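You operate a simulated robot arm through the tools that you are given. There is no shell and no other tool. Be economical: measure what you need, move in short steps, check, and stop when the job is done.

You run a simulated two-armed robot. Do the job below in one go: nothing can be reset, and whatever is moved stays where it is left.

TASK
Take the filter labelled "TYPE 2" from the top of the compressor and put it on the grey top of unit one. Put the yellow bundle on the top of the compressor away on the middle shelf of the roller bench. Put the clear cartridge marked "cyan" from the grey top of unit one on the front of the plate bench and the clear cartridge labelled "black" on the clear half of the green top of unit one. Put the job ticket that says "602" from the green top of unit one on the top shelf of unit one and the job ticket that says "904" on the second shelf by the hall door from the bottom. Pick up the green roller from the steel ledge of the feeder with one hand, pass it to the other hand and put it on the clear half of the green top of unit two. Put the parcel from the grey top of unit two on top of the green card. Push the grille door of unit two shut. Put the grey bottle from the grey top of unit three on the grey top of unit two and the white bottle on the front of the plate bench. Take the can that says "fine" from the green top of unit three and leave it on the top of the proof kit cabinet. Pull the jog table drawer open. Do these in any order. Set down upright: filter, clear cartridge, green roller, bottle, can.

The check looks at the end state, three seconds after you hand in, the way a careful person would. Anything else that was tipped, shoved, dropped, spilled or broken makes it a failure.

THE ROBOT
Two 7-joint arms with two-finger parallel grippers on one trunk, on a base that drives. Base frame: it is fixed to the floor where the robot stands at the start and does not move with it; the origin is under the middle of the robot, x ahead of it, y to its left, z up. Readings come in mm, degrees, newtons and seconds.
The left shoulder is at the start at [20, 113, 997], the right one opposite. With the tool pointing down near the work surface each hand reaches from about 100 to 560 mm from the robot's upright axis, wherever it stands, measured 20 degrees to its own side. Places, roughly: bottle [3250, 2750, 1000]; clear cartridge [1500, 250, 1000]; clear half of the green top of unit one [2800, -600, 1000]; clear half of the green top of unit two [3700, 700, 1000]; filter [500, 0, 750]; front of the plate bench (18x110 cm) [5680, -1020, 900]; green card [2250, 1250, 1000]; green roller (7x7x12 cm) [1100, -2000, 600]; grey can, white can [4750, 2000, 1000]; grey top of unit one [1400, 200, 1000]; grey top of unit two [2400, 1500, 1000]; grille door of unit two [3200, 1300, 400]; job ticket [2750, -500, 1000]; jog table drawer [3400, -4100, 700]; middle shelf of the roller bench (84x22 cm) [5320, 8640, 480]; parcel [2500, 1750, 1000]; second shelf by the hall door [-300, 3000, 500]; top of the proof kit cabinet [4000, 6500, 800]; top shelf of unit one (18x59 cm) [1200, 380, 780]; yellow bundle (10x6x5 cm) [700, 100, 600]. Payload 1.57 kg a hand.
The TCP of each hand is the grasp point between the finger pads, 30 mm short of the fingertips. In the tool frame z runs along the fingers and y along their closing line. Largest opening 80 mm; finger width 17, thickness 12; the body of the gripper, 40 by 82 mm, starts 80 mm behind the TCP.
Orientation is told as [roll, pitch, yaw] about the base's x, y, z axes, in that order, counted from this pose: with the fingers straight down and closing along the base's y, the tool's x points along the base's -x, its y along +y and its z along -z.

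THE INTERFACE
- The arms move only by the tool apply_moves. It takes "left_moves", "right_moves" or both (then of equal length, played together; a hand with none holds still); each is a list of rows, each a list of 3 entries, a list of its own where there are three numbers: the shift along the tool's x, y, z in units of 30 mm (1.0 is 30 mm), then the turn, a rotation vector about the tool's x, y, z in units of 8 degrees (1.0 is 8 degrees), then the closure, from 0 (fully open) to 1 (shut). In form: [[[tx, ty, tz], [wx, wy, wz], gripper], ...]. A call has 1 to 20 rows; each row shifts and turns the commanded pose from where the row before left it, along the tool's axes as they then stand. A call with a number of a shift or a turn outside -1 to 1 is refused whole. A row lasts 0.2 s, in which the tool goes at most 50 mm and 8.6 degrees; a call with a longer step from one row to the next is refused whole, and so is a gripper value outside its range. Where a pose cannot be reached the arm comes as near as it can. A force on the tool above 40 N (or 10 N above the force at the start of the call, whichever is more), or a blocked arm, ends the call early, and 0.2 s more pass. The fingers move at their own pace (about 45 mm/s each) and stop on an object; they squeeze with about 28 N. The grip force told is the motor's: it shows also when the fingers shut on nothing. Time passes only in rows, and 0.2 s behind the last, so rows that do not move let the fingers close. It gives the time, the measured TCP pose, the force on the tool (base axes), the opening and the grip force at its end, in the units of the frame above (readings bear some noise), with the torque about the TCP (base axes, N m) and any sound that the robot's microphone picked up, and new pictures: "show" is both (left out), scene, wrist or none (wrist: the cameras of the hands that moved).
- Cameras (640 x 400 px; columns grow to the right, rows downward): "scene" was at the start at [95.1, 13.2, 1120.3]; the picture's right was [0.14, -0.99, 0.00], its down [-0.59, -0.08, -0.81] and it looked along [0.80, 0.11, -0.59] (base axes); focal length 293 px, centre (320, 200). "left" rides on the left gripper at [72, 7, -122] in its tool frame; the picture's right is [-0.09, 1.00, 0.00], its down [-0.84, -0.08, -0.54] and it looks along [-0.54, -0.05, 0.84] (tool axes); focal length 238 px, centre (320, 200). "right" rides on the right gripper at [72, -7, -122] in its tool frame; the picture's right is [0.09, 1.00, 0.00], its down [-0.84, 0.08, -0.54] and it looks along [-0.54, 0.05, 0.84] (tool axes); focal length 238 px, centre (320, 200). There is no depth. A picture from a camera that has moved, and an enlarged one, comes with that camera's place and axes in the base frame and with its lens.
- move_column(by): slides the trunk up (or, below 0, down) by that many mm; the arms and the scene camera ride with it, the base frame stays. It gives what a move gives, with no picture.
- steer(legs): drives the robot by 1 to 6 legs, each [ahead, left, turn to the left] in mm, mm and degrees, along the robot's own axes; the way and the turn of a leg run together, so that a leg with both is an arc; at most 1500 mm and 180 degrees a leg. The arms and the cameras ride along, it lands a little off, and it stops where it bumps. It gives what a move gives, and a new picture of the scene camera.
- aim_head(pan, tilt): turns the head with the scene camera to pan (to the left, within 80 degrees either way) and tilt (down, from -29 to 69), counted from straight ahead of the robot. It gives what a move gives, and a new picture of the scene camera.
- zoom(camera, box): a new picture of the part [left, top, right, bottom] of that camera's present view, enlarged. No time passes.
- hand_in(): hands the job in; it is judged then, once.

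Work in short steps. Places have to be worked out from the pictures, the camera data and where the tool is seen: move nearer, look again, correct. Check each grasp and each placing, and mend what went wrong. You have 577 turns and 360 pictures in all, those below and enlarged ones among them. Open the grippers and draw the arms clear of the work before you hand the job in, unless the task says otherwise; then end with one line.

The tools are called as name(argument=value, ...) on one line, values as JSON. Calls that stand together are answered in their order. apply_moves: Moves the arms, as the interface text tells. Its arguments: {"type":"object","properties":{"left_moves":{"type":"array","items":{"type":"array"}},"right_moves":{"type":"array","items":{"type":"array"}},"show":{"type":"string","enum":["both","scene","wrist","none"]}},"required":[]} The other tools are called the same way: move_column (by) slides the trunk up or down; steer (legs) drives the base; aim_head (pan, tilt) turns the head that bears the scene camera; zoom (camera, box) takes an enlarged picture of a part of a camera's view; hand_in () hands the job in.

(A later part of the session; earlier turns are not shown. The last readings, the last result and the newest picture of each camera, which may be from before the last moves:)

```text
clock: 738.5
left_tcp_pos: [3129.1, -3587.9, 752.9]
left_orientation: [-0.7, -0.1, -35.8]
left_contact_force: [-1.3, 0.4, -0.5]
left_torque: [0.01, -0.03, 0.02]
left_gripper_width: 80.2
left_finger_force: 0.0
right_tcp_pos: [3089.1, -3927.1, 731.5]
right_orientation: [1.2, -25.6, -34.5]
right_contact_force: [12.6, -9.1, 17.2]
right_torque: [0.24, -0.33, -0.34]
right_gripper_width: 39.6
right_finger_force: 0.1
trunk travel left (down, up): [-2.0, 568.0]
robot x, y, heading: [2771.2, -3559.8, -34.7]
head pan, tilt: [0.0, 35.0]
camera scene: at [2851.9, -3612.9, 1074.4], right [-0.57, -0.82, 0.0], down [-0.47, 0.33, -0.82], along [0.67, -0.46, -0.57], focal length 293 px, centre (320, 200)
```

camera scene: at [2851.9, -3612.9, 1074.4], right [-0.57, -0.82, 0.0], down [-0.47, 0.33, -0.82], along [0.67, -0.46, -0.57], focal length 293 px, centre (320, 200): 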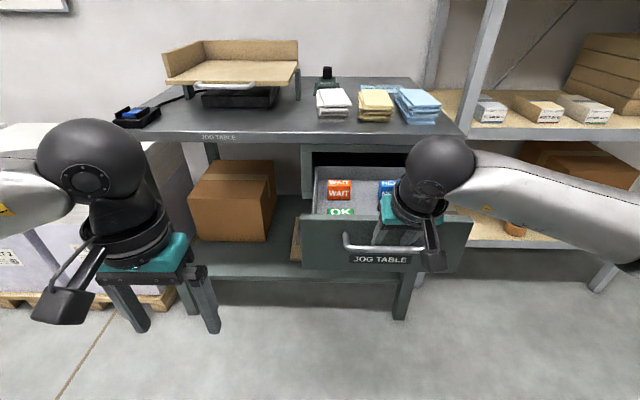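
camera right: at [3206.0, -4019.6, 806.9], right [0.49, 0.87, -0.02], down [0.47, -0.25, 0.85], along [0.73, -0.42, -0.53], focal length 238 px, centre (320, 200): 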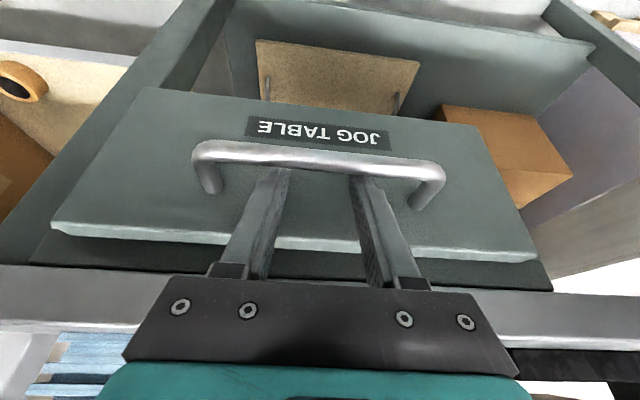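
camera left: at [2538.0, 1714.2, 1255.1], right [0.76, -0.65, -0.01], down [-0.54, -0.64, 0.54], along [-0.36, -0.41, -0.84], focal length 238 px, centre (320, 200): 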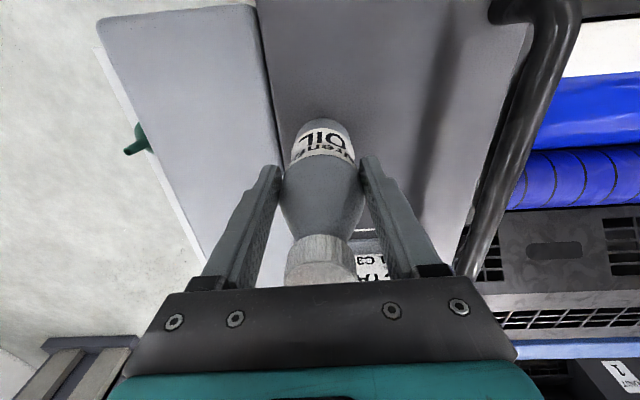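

The drawer is fully open (stop felt). I ease forward a little, lift the fingers straight out, and back away.

steer(legs=[[12, 0, 0]])

apply_moves(right_moves=[[[-0.42, 0, -0.9], [0, 0, 0], 0.5], [[-0.42, 0, -0.9], [0, 0, 0], 0.5], [[-0.42, 0, -0.9], [0, 0, 0], 0.5], [[-0.42, 0, -0.9], [0, 0, 0], 0.5]], show="none")

steer(legs=[[-300, 0, 0]])

```text
clock: 739.2
left_tcp_pos: [3139.0, -3593.9, 752.9]
left_orientation: [-0.7, -0.2, -35.7]
left_contact_force: [0.4, 0.5, 0.1]
left_torque: [-0.02, 0.0, -0.03]
left_gripper_width: 80.0
left_finger_force: 0.1
right_tcp_pos: [3099.7, -3934.6, 730.5]
right_orientation: [1.4, -25.6, -34.5]
right_contact_force: [0.3, 0.4, 1.0]
right_torque: [-0.02, 0.02, 0.0]
right_gripper_width: 40.1
right_finger_force: 0.1
trunk travel left (down, up): [-2.0, 568.0]
robot x, y, heading: [2778.8, -3564.9, -34.5]
head pan, tilt: [0.0, 35.0]
camera scene: at [2861.4, -3619.7, 1074.3], right [-0.57, -0.82, 0.0], down [-0.47, 0.33, -0.82], along [0.67, -0.46, -0.57], focal length 293 px, centre (320, 200)
```

scene: 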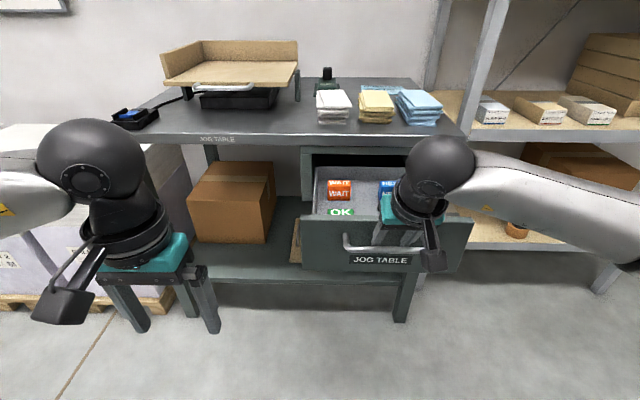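

```text
clock: 740.2
left_tcp_pos: [3140.6, -3593.7, 752.2]
left_orientation: [-0.7, -0.2, -35.7]
left_contact_force: [0.6, -0.1, -0.1]
left_torque: [0.02, -0.01, -0.02]
left_gripper_width: 80.1
left_finger_force: 0.0
right_tcp_pos: [3097.2, -3936.3, 849.8]
right_orientation: [1.4, -25.7, -34.7]
right_contact_force: [0.2, 0.0, 0.1]
right_torque: [0.04, 0.01, 0.04]
right_gripper_width: 40.0
right_finger_force: 0.0
trunk travel left (down, up): [-2.0, 568.0]
robot x, y, heading: [2785.0, -3564.6, -34.4]
head pan, tilt: [0.0, 35.0]
```

```text
clock: 741.6
left_tcp_pos: [3049.2, -3533.2, 752.8]
left_orientation: [-0.7, -0.3, -35.7]
left_contact_force: [-0.2, -0.4, -0.5]
left_torque: [0.0, -0.02, -0.01]
left_gripper_width: 79.8
left_finger_force: 0.0
right_tcp_pos: [3007.8, -3874.5, 851.9]
right_orientation: [1.5, -25.8, -34.5]
right_contact_force: [0.7, 0.4, 0.5]
right_torque: [0.05, -0.01, -0.04]
right_gripper_width: 39.9
right_finger_force: 0.1
trunk travel left (down, up): [-2.0, 568.0]
robot x, y, heading: [2690.0, -3504.4, -34.6]
head pan, tilt: [0.0, 35.0]
stopped in leg 1: the robot was blocked; the commanded pose is now the measured one
camera scene: at [2771.8, -3558.3, 1074.3], right [-0.57, -0.82, 0.0], down [-0.47, 0.33, -0.82], along [0.68, -0.46, -0.57], focal length 293 px, centre (320, 200)
```

scene: 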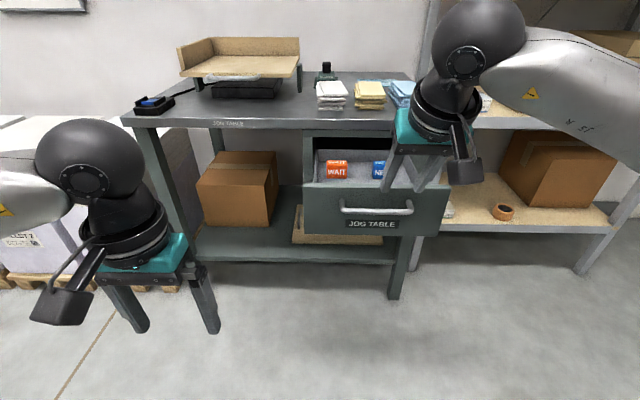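

I was blocked backing up: something stands behind me. I move forward slightly and look round.

steer(legs=[[60, 0, 0]])

aim_head(pan=80, tilt=30)

aim_head(pan=-80, tilt=30)

```text
clock: 742.6
left_tcp_pos: [3098.7, -3565.6, 752.8]
left_orientation: [-0.7, -0.1, -35.7]
left_contact_force: [0.2, -0.3, 0.8]
left_torque: [0.0, -0.04, -0.04]
left_gripper_width: 79.8
left_finger_force: 0.0
right_tcp_pos: [3057.4, -3909.2, 852.6]
right_orientation: [1.3, -25.8, -34.5]
right_contact_force: [0.2, -0.5, 0.0]
right_torque: [0.01, 0.0, 0.03]
right_gripper_width: 39.9
right_finger_force: 0.0
trunk travel left (down, up): [-2.0, 568.0]
robot x, y, heading: [2738.2, -3535.2, -34.5]
head pan, tilt: [0.0, 35.0]
camera scene: at [2821.3, -3592.4, 1074.3], right [-0.57, -0.82, 0.0], down [-0.47, 0.33, -0.82], along [0.67, -0.46, -0.57], focal length 293 px, centre (320, 200)
```

scene: 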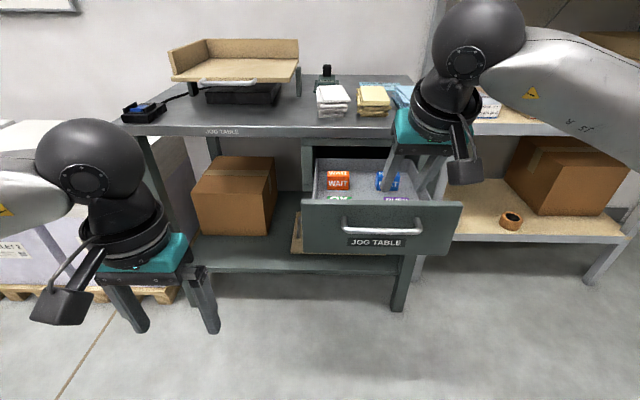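

```text
clock: 744.1
left_tcp_pos: [3098.1, -3566.9, 752.0]
left_orientation: [-0.7, -0.3, -35.7]
left_contact_force: [0.4, 0.8, 0.4]
left_torque: [-0.04, 0.04, -0.01]
left_gripper_width: 80.1
left_finger_force: 0.0
right_tcp_pos: [3057.7, -3908.8, 851.7]
right_orientation: [1.4, -25.7, -34.6]
right_contact_force: [-0.5, -0.5, 0.1]
right_torque: [0.01, -0.01, 0.03]
right_gripper_width: 39.9
right_finger_force: 0.0
trunk travel left (down, up): [-2.0, 568.0]
robot x, y, heading: [2739.6, -3535.7, -34.6]
head pan, tilt: [80.0, 30.0]
camera scene: at [2812.2, -3478.0, 1082.1], right [0.71, -0.7, 0.0], down [-0.35, -0.36, -0.87], along [0.61, 0.62, -0.5], focal length 293 px, centre (320, 200)
```

scene: 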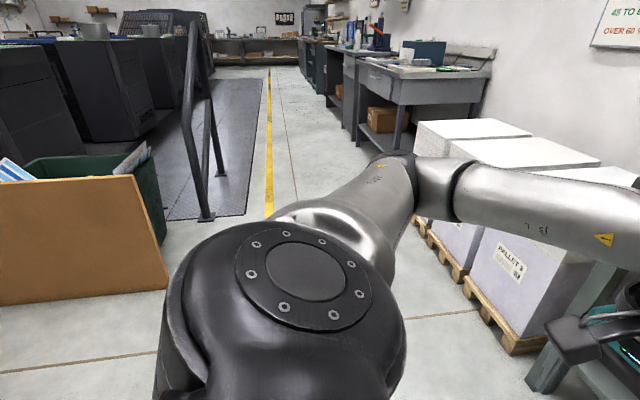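

```text
clock: 746.5
left_tcp_pos: [3099.0, -3566.5, 752.7]
left_orientation: [-0.7, -0.2, -35.6]
left_contact_force: [0.6, 0.4, 0.2]
left_torque: [0.01, -0.01, -0.01]
left_gripper_width: 80.2
left_finger_force: 0.1
right_tcp_pos: [3057.3, -3908.6, 850.8]
right_orientation: [1.3, -25.8, -34.6]
right_contact_force: [0.5, -0.2, -0.1]
right_torque: [0.0, 0.0, 0.02]
right_gripper_width: 39.9
right_finger_force: 0.0
trunk travel left (down, up): [-2.0, 568.0]
robot x, y, heading: [2739.1, -3537.2, -34.4]
head pan, tilt: [-80.0, 30.0]
camera scene: at [2711.3, -3624.8, 1082.1], right [-0.91, 0.41, 0.0], down [0.21, 0.46, -0.87], along [-0.36, -0.79, -0.5], focal length 293 px, centre (320, 200)
```

scene: 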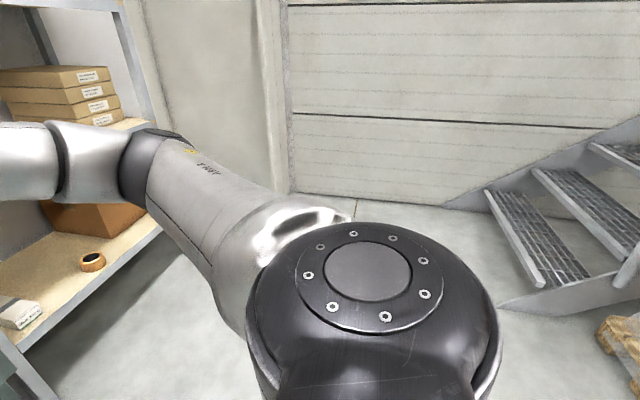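

Behind me is the white paper cube on a pallet. For the roller I need to get to the feeder's end; I raise the trunk, sidestep left and turn round to see the way.

move_column(by=400)

apply_moves(right_moves=[[[0, 0, 0], [0, 1, 0], 0], [[0, 0, 0], [0, 1, 0], 0], [[0, 0, 0], [0, 1, 0], 0], [[0, 0, 0], [0, 0.2, 0], 0], [[0.8, 0, 0], [0, 0, 0], 0], [[0.8, 0, 0], [0, 0, 0], 0]], show="none")

steer(legs=[[0, 800, 0], [0, 0, 180]])

aim_head(pan=0, tilt=30)

```text
clock: 750.4
left_tcp_pos: [3099.6, -3565.5, 1153.0]
left_orientation: [-0.7, -0.2, -35.6]
left_contact_force: [0.0, -0.3, -0.4]
left_torque: [0.01, -0.02, 0.01]
left_gripper_width: 80.0
left_finger_force: 0.1
right_tcp_pos: [3057.2, -3909.6, 1251.6]
right_orientation: [1.4, -25.8, -34.5]
right_contact_force: [0.2, 0.4, -0.4]
right_torque: [0.02, 0.03, -0.02]
right_gripper_width: 40.0
right_finger_force: 0.1
trunk travel left (down, up): [-402.0, 168.0]
robot x, y, heading: [2743.3, -3538.9, -34.3]
head pan, tilt: [-80.0, 30.0]
```

```text
clock: 751.8
left_tcp_pos: [3099.2, -3565.5, 1152.8]
left_orientation: [-0.7, -0.3, -35.7]
left_contact_force: [-0.7, -0.6, 0.0]
left_torque: [0.01, -0.01, -0.04]
left_gripper_width: 80.0
left_finger_force: 0.1
right_tcp_pos: [3016.5, -3881.1, 1251.1]
right_orientation: [1.3, -0.3, -33.9]
right_contact_force: [-1.0, 0.0, -0.2]
right_torque: [0.0, -0.01, -0.01]
right_gripper_width: 80.0
right_finger_force: 0.0
trunk travel left (down, up): [-402.0, 168.0]
robot x, y, heading: [2737.0, -3540.3, -34.3]
head pan, tilt: [-80.0, 30.0]
```

```text
clock: 763.5
left_tcp_pos: [2837.6, -2860.2, 1153.4]
left_orientation: [-0.6, -0.2, 146.4]
left_contact_force: [-0.6, -1.4, 0.7]
left_torque: [0.01, 0.03, 0.0]
left_gripper_width: 79.8
left_finger_force: 0.1
right_tcp_pos: [2906.7, -2543.6, 1250.5]
right_orientation: [1.3, -0.2, 148.1]
right_contact_force: [-0.1, 0.1, -0.4]
right_torque: [-0.04, 0.0, -0.02]
right_gripper_width: 80.1
right_finger_force: 0.0
trunk travel left (down, up): [-402.0, 168.0]
robot x, y, heading: [3193.3, -2873.9, 147.3]
head pan, tilt: [-80.0, 30.0]
camera scene: at [3219.4, -2785.7, 1482.1], right [0.92, -0.38, 0.0], down [-0.19, -0.46, -0.87], along [0.33, 0.8, -0.5], focal length 293 px, centre (320, 200)
```

scene: 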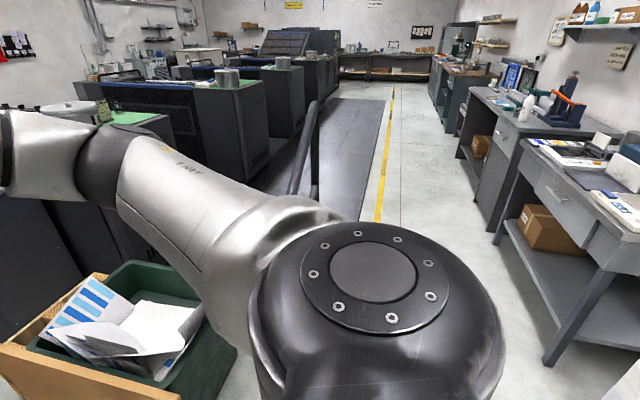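

```text
clock: 765.0
left_tcp_pos: [2836.5, -2860.5, 1152.9]
left_orientation: [-0.7, -0.1, 146.4]
left_contact_force: [0.1, 0.0, 0.2]
left_torque: [0.03, 0.0, 0.01]
left_gripper_width: 79.9
left_finger_force: 0.0
right_tcp_pos: [2906.9, -2542.4, 1250.8]
right_orientation: [1.3, -0.2, 148.2]
right_contact_force: [0.3, 1.1, -0.1]
right_torque: [-0.01, 0.0, -0.01]
right_gripper_width: 80.2
right_finger_force: 0.0
trunk travel left (down, up): [-402.0, 168.0]
robot x, y, heading: [3192.7, -2876.5, 147.2]
head pan, tilt: [0.0, 30.0]
camera scene: at [3108.6, -2820.5, 1482.1], right [0.54, 0.84, 0.0], down [0.42, -0.27, -0.87], along [-0.73, 0.47, -0.5], focal length 293 px, centre (320, 200)
```

scene: 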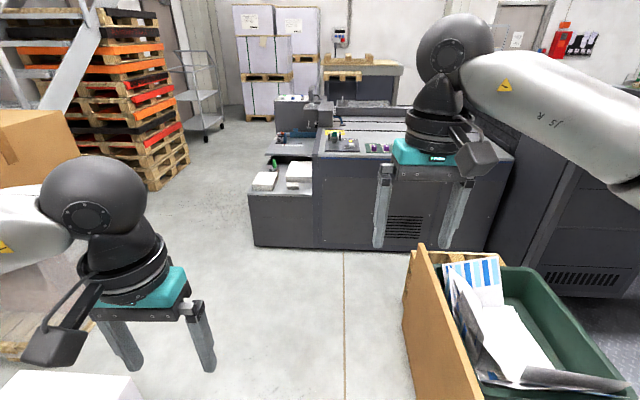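

The way to the feeder is clear between the cube and the paper bin; I can see a green object on the feeder's lower ledge at its left end. I drive nearer.

steer(legs=[[0, 40, -2], [1250, 0, 0]])

aim_head(pan=15, tilt=35)

```text
clock: 771.8
left_tcp_pos: [1784.8, -2174.7, 1152.7]
left_orientation: [-0.7, -0.2, 144.4]
left_contact_force: [0.0, -0.1, -1.1]
left_torque: [-0.04, 0.03, -0.05]
left_gripper_width: 80.1
left_finger_force: 0.1
right_tcp_pos: [1866.2, -1860.6, 1250.8]
right_orientation: [1.3, -0.2, 146.2]
right_contact_force: [0.0, -0.8, -0.6]
right_torque: [0.03, 0.0, 0.01]
right_gripper_width: 79.8
right_finger_force: 0.1
trunk travel left (down, up): [-402.0, 168.0]
robot x, y, heading: [2141.8, -2203.0, 145.7]
head pan, tilt: [0.0, 30.0]
camera scene: at [2058.2, -2144.2, 1482.1], right [0.57, 0.82, 0.0], down [0.41, -0.28, -0.87], along [-0.71, 0.49, -0.5], focal length 293 px, centre (320, 200)
```

scene: 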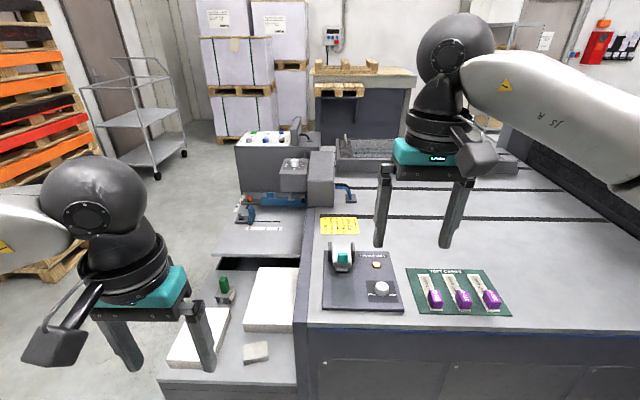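

```text
clock: 772.6
left_tcp_pos: [1785.6, -2174.2, 1153.1]
left_orientation: [-0.7, -0.3, 144.4]
left_contact_force: [-0.2, 0.2, 0.2]
left_torque: [-0.02, 0.0, 0.01]
left_gripper_width: 79.9
left_finger_force: 0.2
right_tcp_pos: [1866.6, -1860.1, 1250.7]
right_orientation: [1.3, -0.2, 146.2]
right_contact_force: [0.6, 0.1, -0.5]
right_torque: [-0.02, -0.01, 0.01]
right_gripper_width: 79.9
right_finger_force: 0.1
trunk travel left (down, up): [-402.0, 168.0]
robot x, y, heading: [2147.8, -2202.2, 145.5]
head pan, tilt: [15.0, 35.0]
camera scene: at [2050.0, -2166.1, 1474.3], right [0.33, 0.94, 0.0], down [0.54, -0.19, -0.82], along [-0.77, 0.27, -0.57], focal length 293 px, centre (320, 200)
```

scene: 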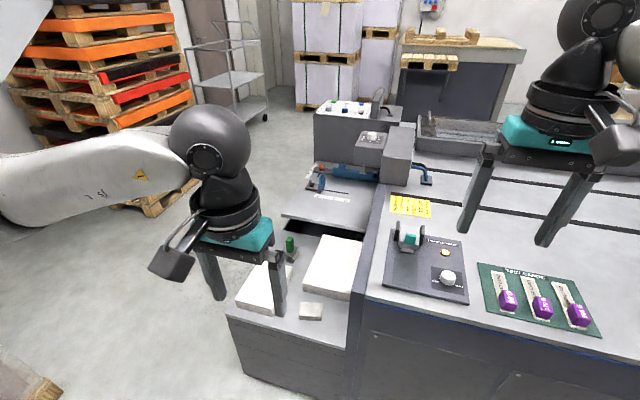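

zoom(camera="scene", box=[220, 180, 400, 340])

```text
2.50 times, centred on (310, 260) of scene
camera zoom: at [2050.0, -2166.1, 1474.3], right [0.33, 0.94, 0.0], down [0.54, -0.19, -0.82], along [-0.77, 0.27, -0.57], focal length 733 px, centre (345, 50)
```

zoom: 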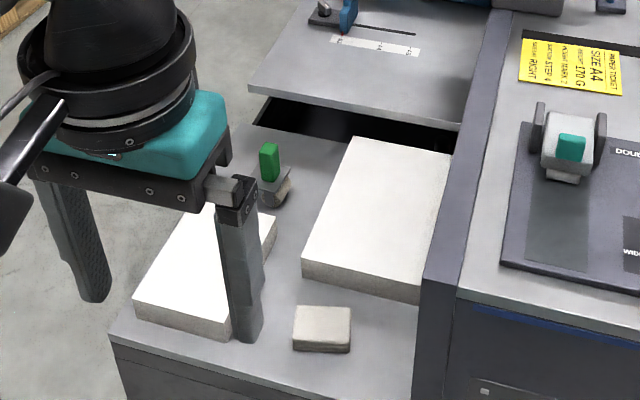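

The green roller (grey drum with a green handle) stands at about (1231, −1999), 130 mm from the ledge's left end. I drive round to that end and face it.

steer(legs=[[0, 830, 0], [960, 0, 0], [0, 0, -90.5]])

aim_head(pan=0, tilt=45)

```text
clock: 785.4
left_tcp_pos: [918.8, -1987.1, 1153.2]
left_orientation: [-0.8, -0.1, 53.7]
left_contact_force: [0.2, -0.1, -0.3]
left_torque: [-0.03, 0.02, -0.02]
left_gripper_width: 80.0
left_finger_force: 0.1
right_tcp_pos: [1233.9, -2070.9, 1252.0]
right_orientation: [1.3, -0.3, 55.5]
right_contact_force: [0.0, 0.0, -0.2]
right_torque: [0.0, 0.03, 0.0]
right_gripper_width: 79.9
right_finger_force: 0.0
trunk travel left (down, up): [-402.0, 168.0]
robot x, y, heading: [888.6, -2344.4, 55.1]
head pan, tilt: [15.0, 35.0]
camera scene: at [921.8, -2251.5, 1474.3], right [0.94, -0.34, 0.0], down [-0.2, -0.54, -0.82], along [0.28, 0.77, -0.57], focal length 293 px, centre (320, 200)
```

scene: 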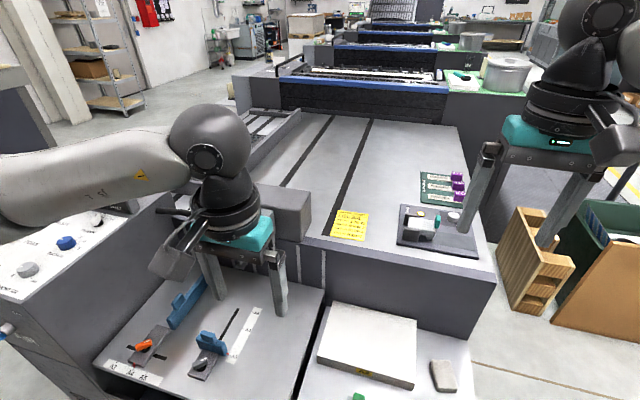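

```text
clock: 786.2
left_tcp_pos: [919.2, -1987.0, 1152.5]
left_orientation: [-0.8, -0.2, 53.7]
left_contact_force: [-0.3, 0.2, -0.6]
left_torque: [-0.04, 0.0, 0.0]
left_gripper_width: 80.3
left_finger_force: 0.2
right_tcp_pos: [1233.5, -2071.2, 1251.2]
right_orientation: [1.3, -0.2, 55.5]
right_contact_force: [-0.5, -1.0, 0.4]
right_torque: [0.0, 0.02, -0.03]
right_gripper_width: 79.9
right_finger_force: 0.0
trunk travel left (down, up): [-402.0, 168.0]
robot x, y, heading: [891.2, -2345.0, 54.8]
head pan, tilt: [0.0, 45.0]
camera scene: at [938.1, -2267.6, 1459.5], right [0.82, -0.58, 0.0], down [-0.41, -0.58, -0.71], along [0.41, 0.58, -0.71], focal length 293 px, centre (320, 200)
```

scene: 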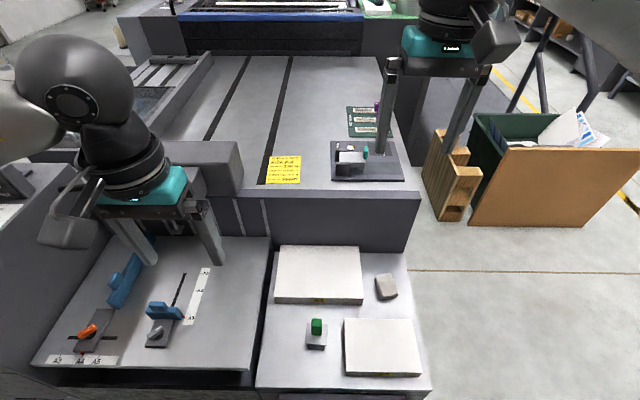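

zoom(camera="scene", box=[250, 230, 440, 400])

```text
2.35 times, centred on (345, 315) of scene
camera zoom: at [938.1, -2267.6, 1459.5], right [0.82, -0.58, 0.0], down [-0.41, -0.58, -0.71], along [0.41, 0.58, -0.71], focal length 690 px, centre (261, -71)
```

zoom: 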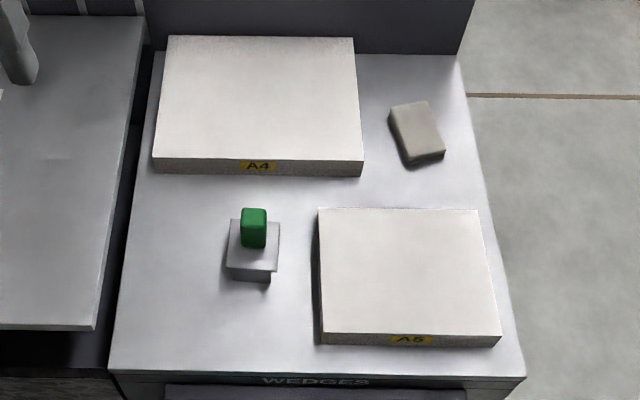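

The ledge is at z≈495; the roller (grey body, green handle on top) is about 432 ahead, near my centre line, top z≈615. I lower the trunk and bring the left hand above it.

move_column(by=-390)

apply_moves(left_moves=[[[-0.7, -0.97, 0], [0, 0, 0], 0], [[-0.7, -0.97, 0], [0, 0, 0], 0], [[-0.7, -0.97, 0], [0, 0, 0], 0], [[-0.7, -0.97, 0], [0, 0, 0], 0], [[-0.7, -0.97, 0], [0, 0, 0], 0], [[-0.7, -0.97, 0], [0, 0, 0], 0]], right_moves=[[[0.5, -0.7, 0], [0, 0, 0], 0], [[0.5, -0.7, 0], [0, 0, 0], 0], [[0.5, -0.7, 0], [0, 0, 0], 0], [[0.5, -0.7, 0], [0, 0, 0], 0], [[0.5, -0.7, 0], [0, 0, 0], 0], [[0, 0, 0], [0, 0, 0], 0]])

```text
clock: 789.9
left_tcp_pos: [918.9, -1988.2, 763.2]
left_orientation: [-0.7, -0.2, 53.7]
left_contact_force: [-0.1, -0.9, -0.7]
left_torque: [0.01, 0.03, 0.01]
left_gripper_width: 80.0
left_finger_force: 0.0
right_tcp_pos: [1232.2, -2072.2, 862.2]
right_orientation: [1.2, -0.2, 55.5]
right_contact_force: [0.6, 0.2, 0.2]
right_torque: [0.01, 0.0, 0.0]
right_gripper_width: 80.2
right_finger_force: 0.1
trunk travel left (down, up): [-12.0, 558.0]
robot x, y, heading: [881.3, -2344.3, 54.7]
head pan, tilt: [0.0, 45.0]
```

```text
clock: 791.3
left_tcp_pos: [1133.5, -1988.8, 766.3]
left_orientation: [-0.6, -0.2, 53.7]
left_contact_force: [0.6, 0.3, -0.2]
left_torque: [0.0, 0.0, 0.01]
left_gripper_width: 79.8
left_finger_force: 0.1
right_tcp_pos: [1278.3, -2193.7, 857.6]
right_orientation: [1.2, -0.3, 55.5]
right_contact_force: [-0.1, -0.3, 1.0]
right_torque: [-0.01, -0.03, 0.03]
right_gripper_width: 80.0
right_finger_force: 0.1
trunk travel left (down, up): [-12.0, 558.0]
robot x, y, heading: [883.4, -2338.8, 54.7]
head pan, tilt: [0.0, 45.0]
camera scene: at [938.2, -2267.8, 1069.5], right [0.82, -0.58, 0.0], down [-0.41, -0.58, -0.71], along [0.41, 0.58, -0.71], focal length 293 px, centre (320, 200)
camera right: at [1243.9, -2257.9, 979.4], right [-0.87, 0.49, 0.02], down [0.42, 0.73, 0.55], along [0.25, 0.49, -0.84], focal length 238 px, centre (320, 200)
camera left: at [1082.8, -2041.3, 886.9], right [-0.75, 0.66, -0.01], down [0.55, 0.63, 0.55], along [0.37, 0.4, -0.84], focal length 238 px, centre (320, 200)
```

scene: 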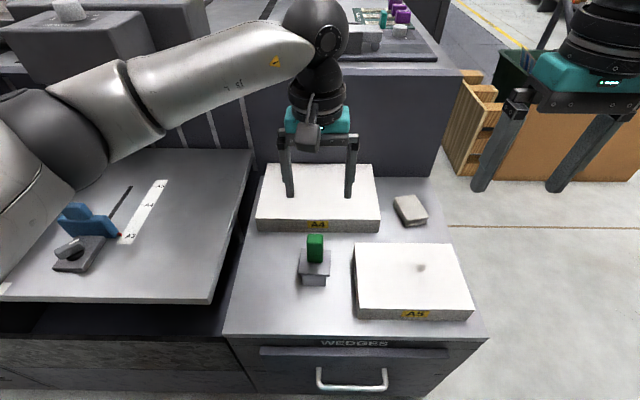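
right: 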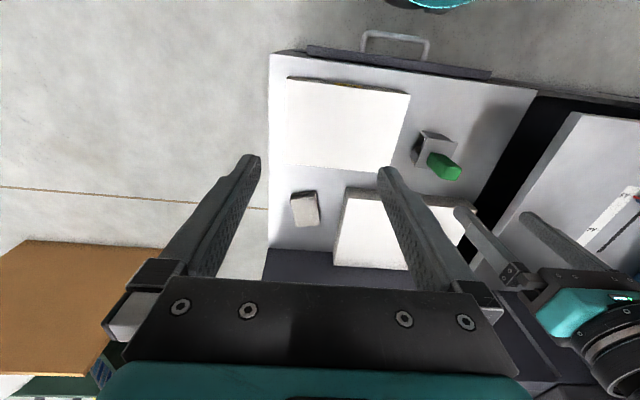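
left: 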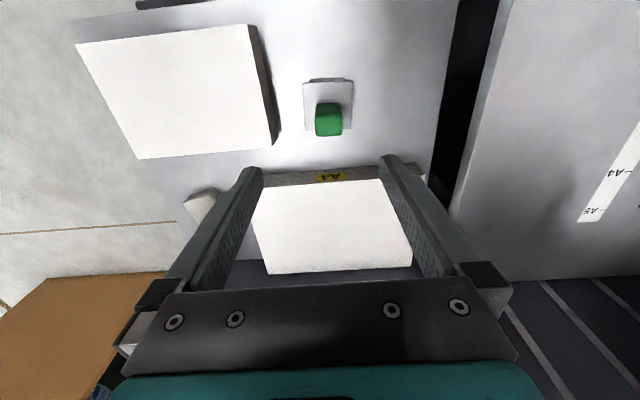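

The handle is 10 mm to the left of the TCP; its top is z≈630. I shift and descend part way.

apply_moves(left_moves=[[[0, 0.33, 0], [0, 0, 0], 0], [[0, 0, 0.9], [0, 0, 0], 0], [[0, 0, 0.9], [0, 0, 0], 0], [[0, 0, 0.9], [0, 0, 0], 0]], show="wrist")

```text
clock: 792.3
left_tcp_pos: [1127.5, -1983.8, 683.0]
left_orientation: [-0.6, -0.1, 53.7]
left_contact_force: [-0.3, 0.4, 0.3]
left_torque: [-0.02, -0.02, 0.03]
left_gripper_width: 80.0
left_finger_force: 0.0
right_tcp_pos: [1276.8, -2191.3, 858.9]
right_orientation: [1.3, -0.2, 55.4]
right_contact_force: [0.2, -0.7, -0.2]
right_torque: [-0.01, 0.03, -0.01]
right_gripper_width: 80.0
right_finger_force: 0.1
trunk travel left (down, up): [-12.0, 558.0]
robot x, y, heading: [887.3, -2345.0, 54.8]
head pan, tilt: [0.0, 45.0]
camera left: at [1075.7, -2036.3, 804.6], right [-0.75, 0.66, -0.01], down [0.55, 0.63, 0.55], along [0.37, 0.4, -0.84], focal length 238 px, centre (320, 200)
```

left: 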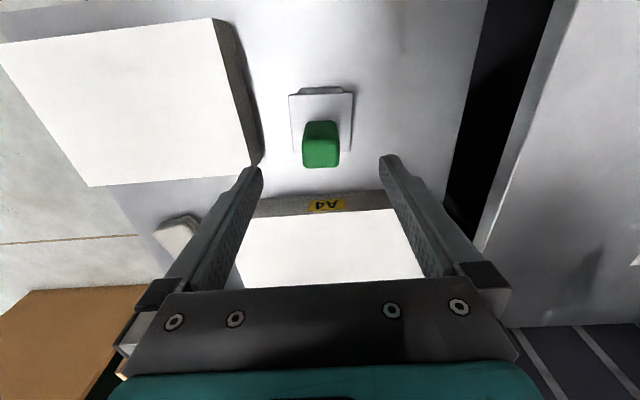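

apply_moves(left_moves=[[[0.05, 0, 0.9], [0, 0, 0], 0], [[0, 0, 0.9], [0, 0, 0], 0], [[0, 0, 0.2], [0, 0, 0], 0], [[0, 0, 0], [0, 0, 0], 0.9], [[0, 0, 0], [0, 0, 0], 0.9], [[0, 0, 0], [0, 0, 0], 0.9], [[0, 0, 0], [0, 0, 0], 0.9]], show="wrist")

```text
clock: 793.9
left_tcp_pos: [1127.6, -1985.2, 624.0]
left_orientation: [-0.5, -0.2, 53.7]
left_contact_force: [-1.3, 0.8, 0.3]
left_torque: [0.06, 0.13, 0.01]
left_gripper_width: 32.0
left_finger_force: 24.1
right_tcp_pos: [1276.6, -2192.5, 858.7]
right_orientation: [1.3, -0.2, 55.4]
right_contact_force: [0.2, -0.3, 0.7]
right_torque: [-0.01, 0.01, 0.03]
right_gripper_width: 80.3
right_finger_force: 0.0
trunk travel left (down, up): [-12.0, 558.0]
robot x, y, heading: [886.1, -2342.6, 54.9]
head pan, tilt: [0.0, 45.0]
camera left: at [1075.7, -2037.3, 745.7], right [-0.75, 0.66, -0.01], down [0.55, 0.63, 0.55], along [0.37, 0.4, -0.84], focal length 238 px, centre (320, 200)
```

left: 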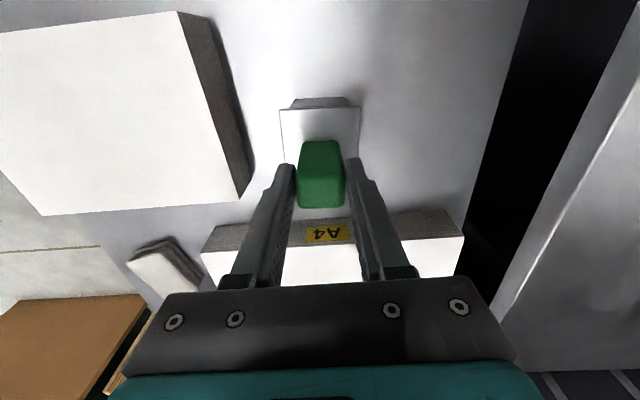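

Handle gripped (32 mm). I lift it off the ledge and view it.

apply_moves(left_moves=[[[0, 0, -0.8], [0, 0, 0], 0.9], [[0, 0, -0.9], [0, 0, 0], 0.9], [[0, 0, -0.9], [0, 0, 0], 0.9], [[0, 0, -0.9], [0, 0, 0], 0.9]], show="none")

move_column(by=250)

steer(legs=[[-350, 0, 0]])

zoom(camera="right", box=[320, 80, 640, 280])

```text
clock: 794.9
left_tcp_pos: [1124.8, -1985.9, 730.1]
left_orientation: [-0.7, -0.2, 53.8]
left_contact_force: [0.8, 0.2, -2.0]
left_torque: [-0.01, -0.01, 0.0]
left_gripper_width: 31.9
left_finger_force: 27.8
right_tcp_pos: [1277.2, -2192.7, 860.0]
right_orientation: [1.3, -0.3, 55.5]
right_contact_force: [0.0, -1.0, -0.9]
right_torque: [-0.05, -0.03, -0.02]
right_gripper_width: 79.9
right_finger_force: 0.1
trunk travel left (down, up): [-12.0, 558.0]
robot x, y, heading: [887.3, -2342.6, 54.8]
head pan, tilt: [0.0, 45.0]
```

```text
clock: 797.5
left_tcp_pos: [1124.7, -1985.2, 979.0]
left_orientation: [-0.7, -0.2, 53.7]
left_contact_force: [0.7, 0.4, -3.1]
left_torque: [-0.03, 0.03, 0.0]
left_gripper_width: 31.5
left_finger_force: 27.5
right_tcp_pos: [1276.8, -2191.8, 1109.3]
right_orientation: [1.3, -0.2, 55.6]
right_contact_force: [0.8, 0.3, 0.3]
right_torque: [-0.02, -0.05, -0.04]
right_gripper_width: 80.1
right_finger_force: 0.0
trunk travel left (down, up): [-262.0, 308.0]
robot x, y, heading: [885.6, -2340.4, 54.9]
head pan, tilt: [0.0, 45.0]
```

```text
clock: 799.8
left_tcp_pos: [922.2, -2271.5, 979.9]
left_orientation: [-0.7, -0.2, 53.9]
left_contact_force: [-0.5, 0.2, -2.1]
left_torque: [-0.06, 0.0, 0.0]
left_gripper_width: 31.5
left_finger_force: 28.3
right_tcp_pos: [1074.4, -2479.2, 1108.1]
right_orientation: [1.4, -0.2, 55.7]
right_contact_force: [0.1, 0.6, -1.3]
right_torque: [0.01, -0.02, -0.03]
right_gripper_width: 80.1
right_finger_force: 0.1
trunk travel left (down, up): [-262.0, 308.0]
robot x, y, heading: [686.0, -2627.9, 55.2]
head pan, tilt: [0.0, 45.0]
camera scene: at [736.3, -2554.6, 1319.5], right [0.82, -0.57, 0.0], down [-0.41, -0.58, -0.71], along [0.41, 0.58, -0.71], focal length 293 px, centre (320, 200)
```

scene: 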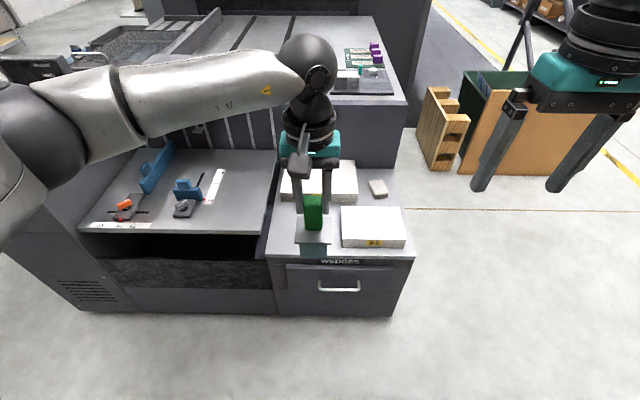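

```text
2.00 times, centred on (480, 180) of right
camera zoom: at [1041.9, -2543.6, 1229.6], right [-0.87, 0.49, 0.02], down [0.42, 0.73, 0.55], along [0.25, 0.49, -0.84], focal length 477 px, centre (0, 240)
```

zoom: 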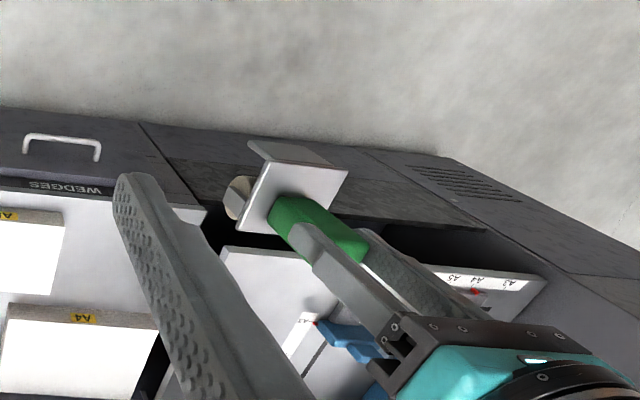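

The roller is a plate-and-fork body with a drum and green handle. I rotate it 90° with the left hand so its flat cheeks face sideways for the right hand.

apply_moves(left_moves=[[[0, 0, 0], [0, 0, -1], 0.9], [[0, 0, 0], [0, 0, -1], 0.9], [[0, 0, 0], [0, 0, -1], 0.9], [[0, 0, 0], [0, 0, -1], 0.9], [[0, 0, 0], [0, 0, -1], 0.9], [[0, 0, 0], [0, 0, -1], 0.9], [[0, 0, 0], [0, 0, -1], 0.9], [[0, 0, 0], [0, 0, -1], 0.9], [[0, 0, 0], [0, 0, -1], 0.9], [[0, 0, 0], [0, 0, -1], 0.9], [[0, 0, 0], [0, 0, -1], 0.9]])

zoom(camera="scene", box=[240, 120, 400, 280])

```text
clock: 802.2
left_tcp_pos: [922.4, -2270.8, 980.8]
left_orientation: [-0.2, 0.7, 142.0]
left_contact_force: [0.1, -0.8, -2.6]
left_torque: [-0.02, -0.01, 0.01]
left_gripper_width: 31.5
left_finger_force: 28.9
right_tcp_pos: [1074.6, -2478.4, 1109.2]
right_orientation: [1.3, -0.2, 55.7]
right_contact_force: [-0.6, -0.6, -0.5]
right_torque: [0.01, 0.03, -0.01]
right_gripper_width: 80.0
right_finger_force: 0.1
trunk travel left (down, up): [-262.0, 308.0]
robot x, y, heading: [685.0, -2629.0, 55.2]
head pan, tilt: [0.0, 45.0]
camera scene: at [736.6, -2554.2, 1319.4], right [0.82, -0.57, 0.0], down [-0.41, -0.58, -0.71], along [0.41, 0.58, -0.71], focal length 293 px, centre (320, 200)
camera left: at [971.6, -2318.2, 1102.2], right [-0.69, -0.73, 0.0], down [-0.62, 0.58, 0.53], along [-0.39, 0.37, -0.85], focal length 238 px, centre (320, 200)
```

scene: 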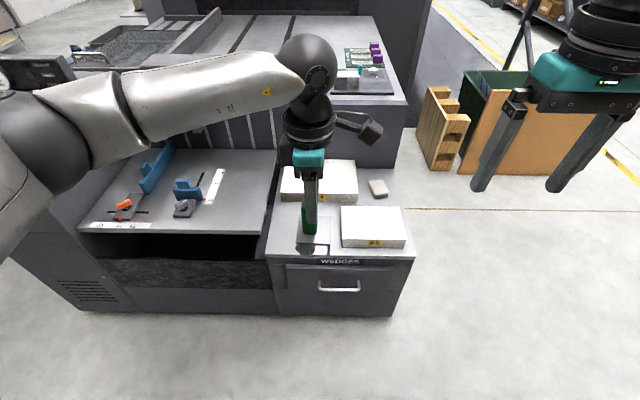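
left: 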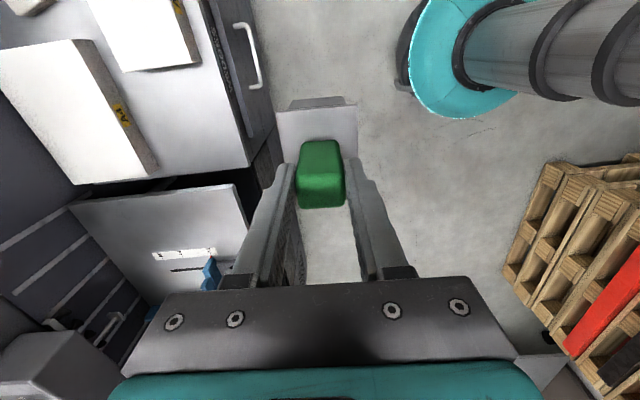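

```text
2.50 times, centred on (320, 200) of scene
camera zoom: at [736.6, -2554.2, 1319.4], right [0.82, -0.57, 0.0], down [-0.41, -0.58, -0.71], along [0.41, 0.58, -0.71], focal length 733 px, centre (320, 200)
```

zoom: 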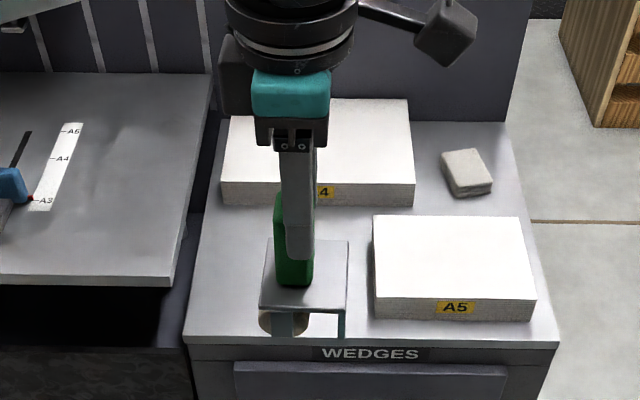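

Plate ~60 mm wide between cheek and drum. I move the left hand 80 mm further out and bring the right hand, tilted 40°, behind and right below it for a pre-approach.

apply_moves(left_moves=[[[0, -0.9, 0], [0, 0, 0], 0.9], [[0, -0.9, 0], [0, 0, 0], 0.9], [[0, -0.87, 0], [0, 0, 0], 0.9], [[0, 0, 0], [0, 0, 0], 0.9], [[0, 0, 0], [0, 0, 0], 0.9], [[0, 0, 0], [0, 0, 0], 0.9]], right_moves=[[[0, 0, 0], [0, 0, 0.44], 0], [[0, 0, 0], [0, -1, 0], 0], [[0, 0, 0], [0, -1, 0], 0], [[0, 0, 0], [0, -1, 0], 0], [[0, 0, 0], [0, -1, 0], 0], [[0, 0, 0], [0, -1, 0], 0]], show="scene")

```text
clock: 803.6
left_tcp_pos: [972.9, -2207.5, 980.3]
left_orientation: [-0.2, 0.7, 141.7]
left_contact_force: [0.2, 0.0, -2.9]
left_torque: [-0.01, -0.01, -0.01]
left_gripper_width: 31.6
left_finger_force: 28.5
right_tcp_pos: [1090.9, -2465.8, 1115.4]
right_orientation: [1.8, -40.2, 51.1]
right_contact_force: [0.0, -0.7, 0.5]
right_torque: [-0.04, -0.03, 0.03]
right_gripper_width: 80.1
right_finger_force: 0.1
right hand out of reach, approached as far as the arm can: row 6
trunk travel left (down, up): [-262.0, 308.0]
robot x, y, heading: [686.6, -2633.7, 54.9]
head pan, tilt: [0.0, 45.0]
camera scene: at [736.8, -2554.0, 1319.4], right [0.82, -0.57, 0.0], down [-0.41, -0.58, -0.71], along [0.41, 0.58, -0.71], focal length 293 px, centre (320, 200)
```

scene: 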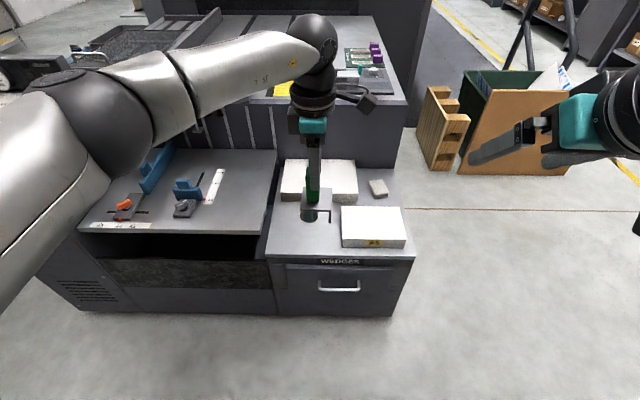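

apply_moves(right_moves=[[[0.222, 0.9, 0.418], [0, 0, 0], 0], [[0.222, 0.9, 0.418], [0, 0, 0], 0], [[0.222, 0.9, 0.418], [0, 0, 0], 0], [[0.222, 0.9, 0.418], [0, 0, 0], 0], [[0.222, 0.9, 0.418], [0, 0, 0], 0], [[0.222, 0.9, 0.418], [0, 0, 0], 0], [[0.222, 0.9, 0.418], [0, 0, 0], 0]])

```text
clock: 805.2
left_tcp_pos: [970.4, -2207.3, 980.1]
left_orientation: [-0.2, 0.7, 141.9]
left_contact_force: [-0.5, 0.2, -3.6]
left_torque: [0.01, 0.02, 0.01]
left_gripper_width: 31.4
left_finger_force: 27.9
right_tcp_pos: [954.7, -2328.5, 1023.6]
right_orientation: [1.8, -40.1, 51.0]
right_contact_force: [-0.1, 0.0, 0.5]
right_torque: [-0.03, 0.0, 0.01]
right_gripper_width: 79.9
right_finger_force: 0.1
right hand out of reach, approached as far as the arm can: row 1
trunk travel left (down, up): [-262.0, 308.0]
robot x, y, heading: [685.6, -2632.2, 55.0]
head pan, tilt: [0.0, 45.0]
camera scene: at [736.4, -2553.8, 1319.4], right [0.82, -0.57, 0.0], down [-0.41, -0.58, -0.71], along [0.41, 0.58, -0.71], focal length 293 px, centre (320, 200)
camera right: at [878.0, -2438.2, 1069.1], right [-0.83, 0.56, -0.04], down [0.13, 0.26, 0.96], along [0.54, 0.79, -0.29], focal length 238 px, centre (320, 200)
```

scene: 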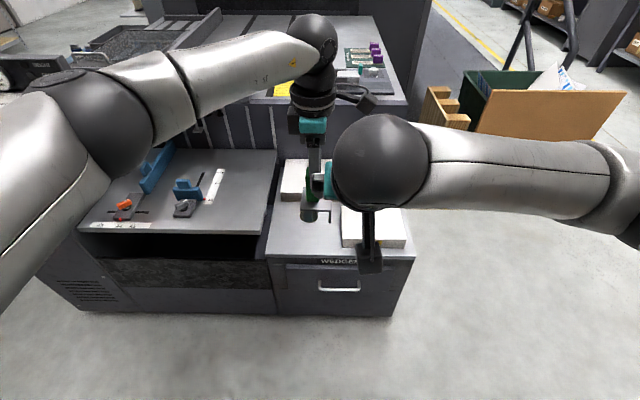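
right: 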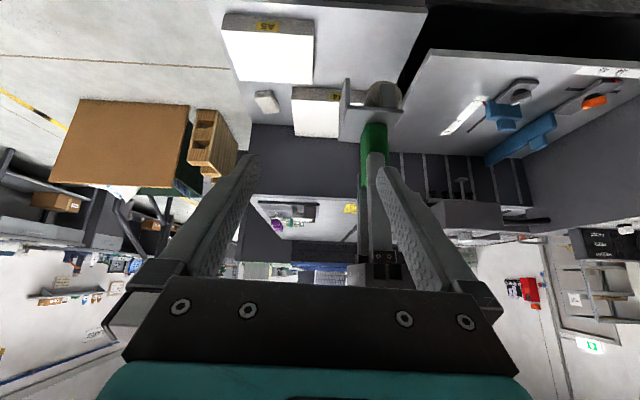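

apply_moves(right_moves=[[[0.3, 0.875, 0.3], [0, 0, 0], 0], [[0.3, 0.875, 0.3], [0, 0, 0], 0], [[0, 0, 0], [0, 0, 0], 0]])

```text
clock: 806.0
left_tcp_pos: [971.8, -2208.0, 980.9]
left_orientation: [-0.2, 0.7, 141.7]
left_contact_force: [-0.6, 0.2, -2.5]
left_torque: [-0.01, 0.02, 0.0]
left_gripper_width: 31.6
left_finger_force: 28.1
right_tcp_pos: [910.9, -2297.8, 998.1]
right_orientation: [1.6, -40.1, 51.0]
right_contact_force: [0.2, 0.3, -0.7]
right_torque: [0.01, -0.01, -0.01]
right_gripper_width: 80.0
right_finger_force: 0.0
trunk travel left (down, up): [-262.0, 308.0]
robot x, y, heading: [683.1, -2629.6, 54.9]
head pan, tilt: [0.0, 45.0]
camera scene: at [736.7, -2554.3, 1319.5], right [0.82, -0.57, 0.0], down [-0.41, -0.58, -0.71], along [0.41, 0.58, -0.71], focal length 293 px, centre (320, 200)
camera right: at [834.9, -2407.9, 1044.5], right [-0.83, 0.56, -0.04], down [0.13, 0.26, 0.96], along [0.54, 0.79, -0.29], focal length 238 px, centre (320, 200)
```

scene: 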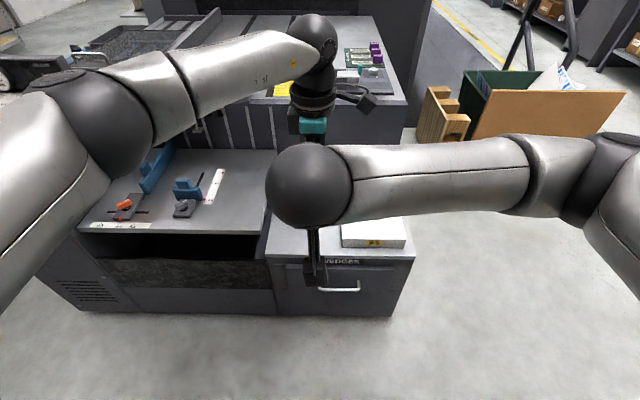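
right: 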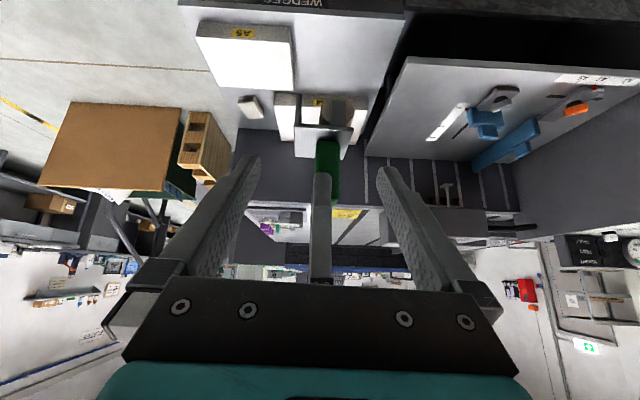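

Well aligned. I advance along the tool axis in two stages.

apply_moves(right_moves=[[[0, 0.1, 0.9], [0, 0, 0], 0], [[0, 0.1, 0.9], [0, 0, 0], 0], [[0, 0, 0.9], [0, 0, 0], 0], [[0, 0, 0], [0, 0, 0], 0]])

```text
clock: 807.0
left_tcp_pos: [971.6, -2208.8, 979.5]
left_orientation: [-0.2, 0.7, 141.9]
left_contact_force: [0.0, 1.2, -1.3]
left_torque: [-0.02, -0.02, 0.0]
left_gripper_width: 31.5
left_finger_force: 28.1
right_tcp_pos: [937.1, -2252.5, 937.9]
right_orientation: [1.7, -40.0, 51.1]
right_contact_force: [-0.6, 0.3, 0.1]
right_torque: [-0.02, 0.02, 0.02]
right_gripper_width: 80.4
right_finger_force: 0.1
trunk travel left (down, up): [-262.0, 308.0]
robot x, y, heading: [684.8, -2626.1, 55.2]
head pan, tilt: [0.0, 45.0]
camera scene: at [736.6, -2554.2, 1319.5], right [0.82, -0.57, 0.0], down [-0.41, -0.58, -0.71], along [0.41, 0.58, -0.71], focal length 293 px, centre (320, 200)
camera right: at [862.0, -2362.3, 983.3], right [-0.83, 0.56, -0.04], down [0.13, 0.26, 0.96], along [0.54, 0.79, -0.29], focal length 238 px, centre (320, 200)
```

scene: 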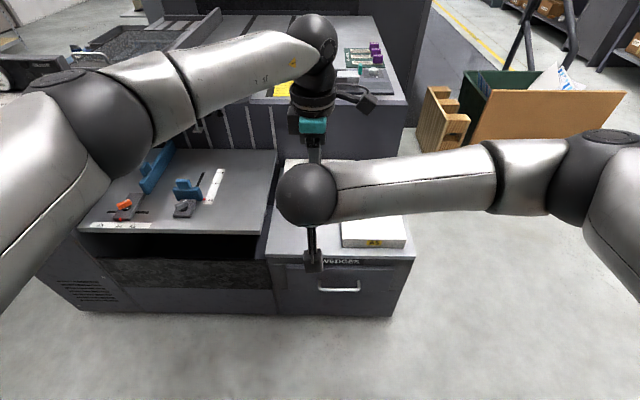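
right: 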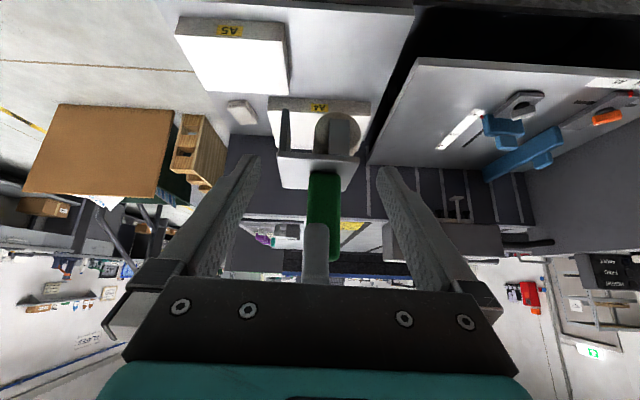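

Centred: body ~68 mm in an 80 mm opening. I advance the last 48 mm and close.

apply_moves(right_moves=[[[0, -0.02, 0.55], [0, 0, 0], 0], [[0, 0, 0.55], [0, 0, 0], 0], [[0, 0, 0.5], [0, 0, 0], 0], [[0, 0, 0], [0, 0, 0], 0]], show="wrist")

```text
clock: 808.0
left_tcp_pos: [972.0, -2208.2, 979.9]
left_orientation: [-0.2, 0.7, 141.9]
left_contact_force: [-0.1, -0.3, -1.5]
left_torque: [0.0, -0.02, -0.03]
left_gripper_width: 31.5
left_finger_force: 27.8
right_tcp_pos: [957.4, -2226.7, 901.2]
right_orientation: [1.7, -40.1, 51.0]
right_contact_force: [0.2, 0.2, -0.7]
right_torque: [-0.04, 0.04, 0.03]
right_gripper_width: 80.2
right_finger_force: 0.1
trunk travel left (down, up): [-262.0, 308.0]
robot x, y, heading: [686.0, -2629.5, 55.3]
head pan, tilt: [0.0, 45.0]
camera right: at [881.0, -2337.4, 946.5], right [-0.83, 0.56, -0.04], down [0.13, 0.26, 0.96], along [0.54, 0.79, -0.29], focal length 238 px, centre (320, 200)
```

right: 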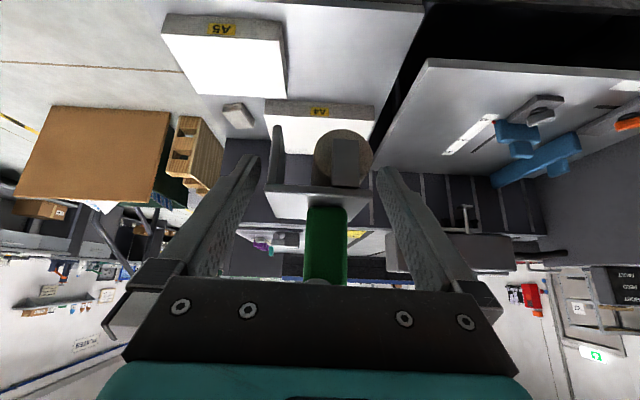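

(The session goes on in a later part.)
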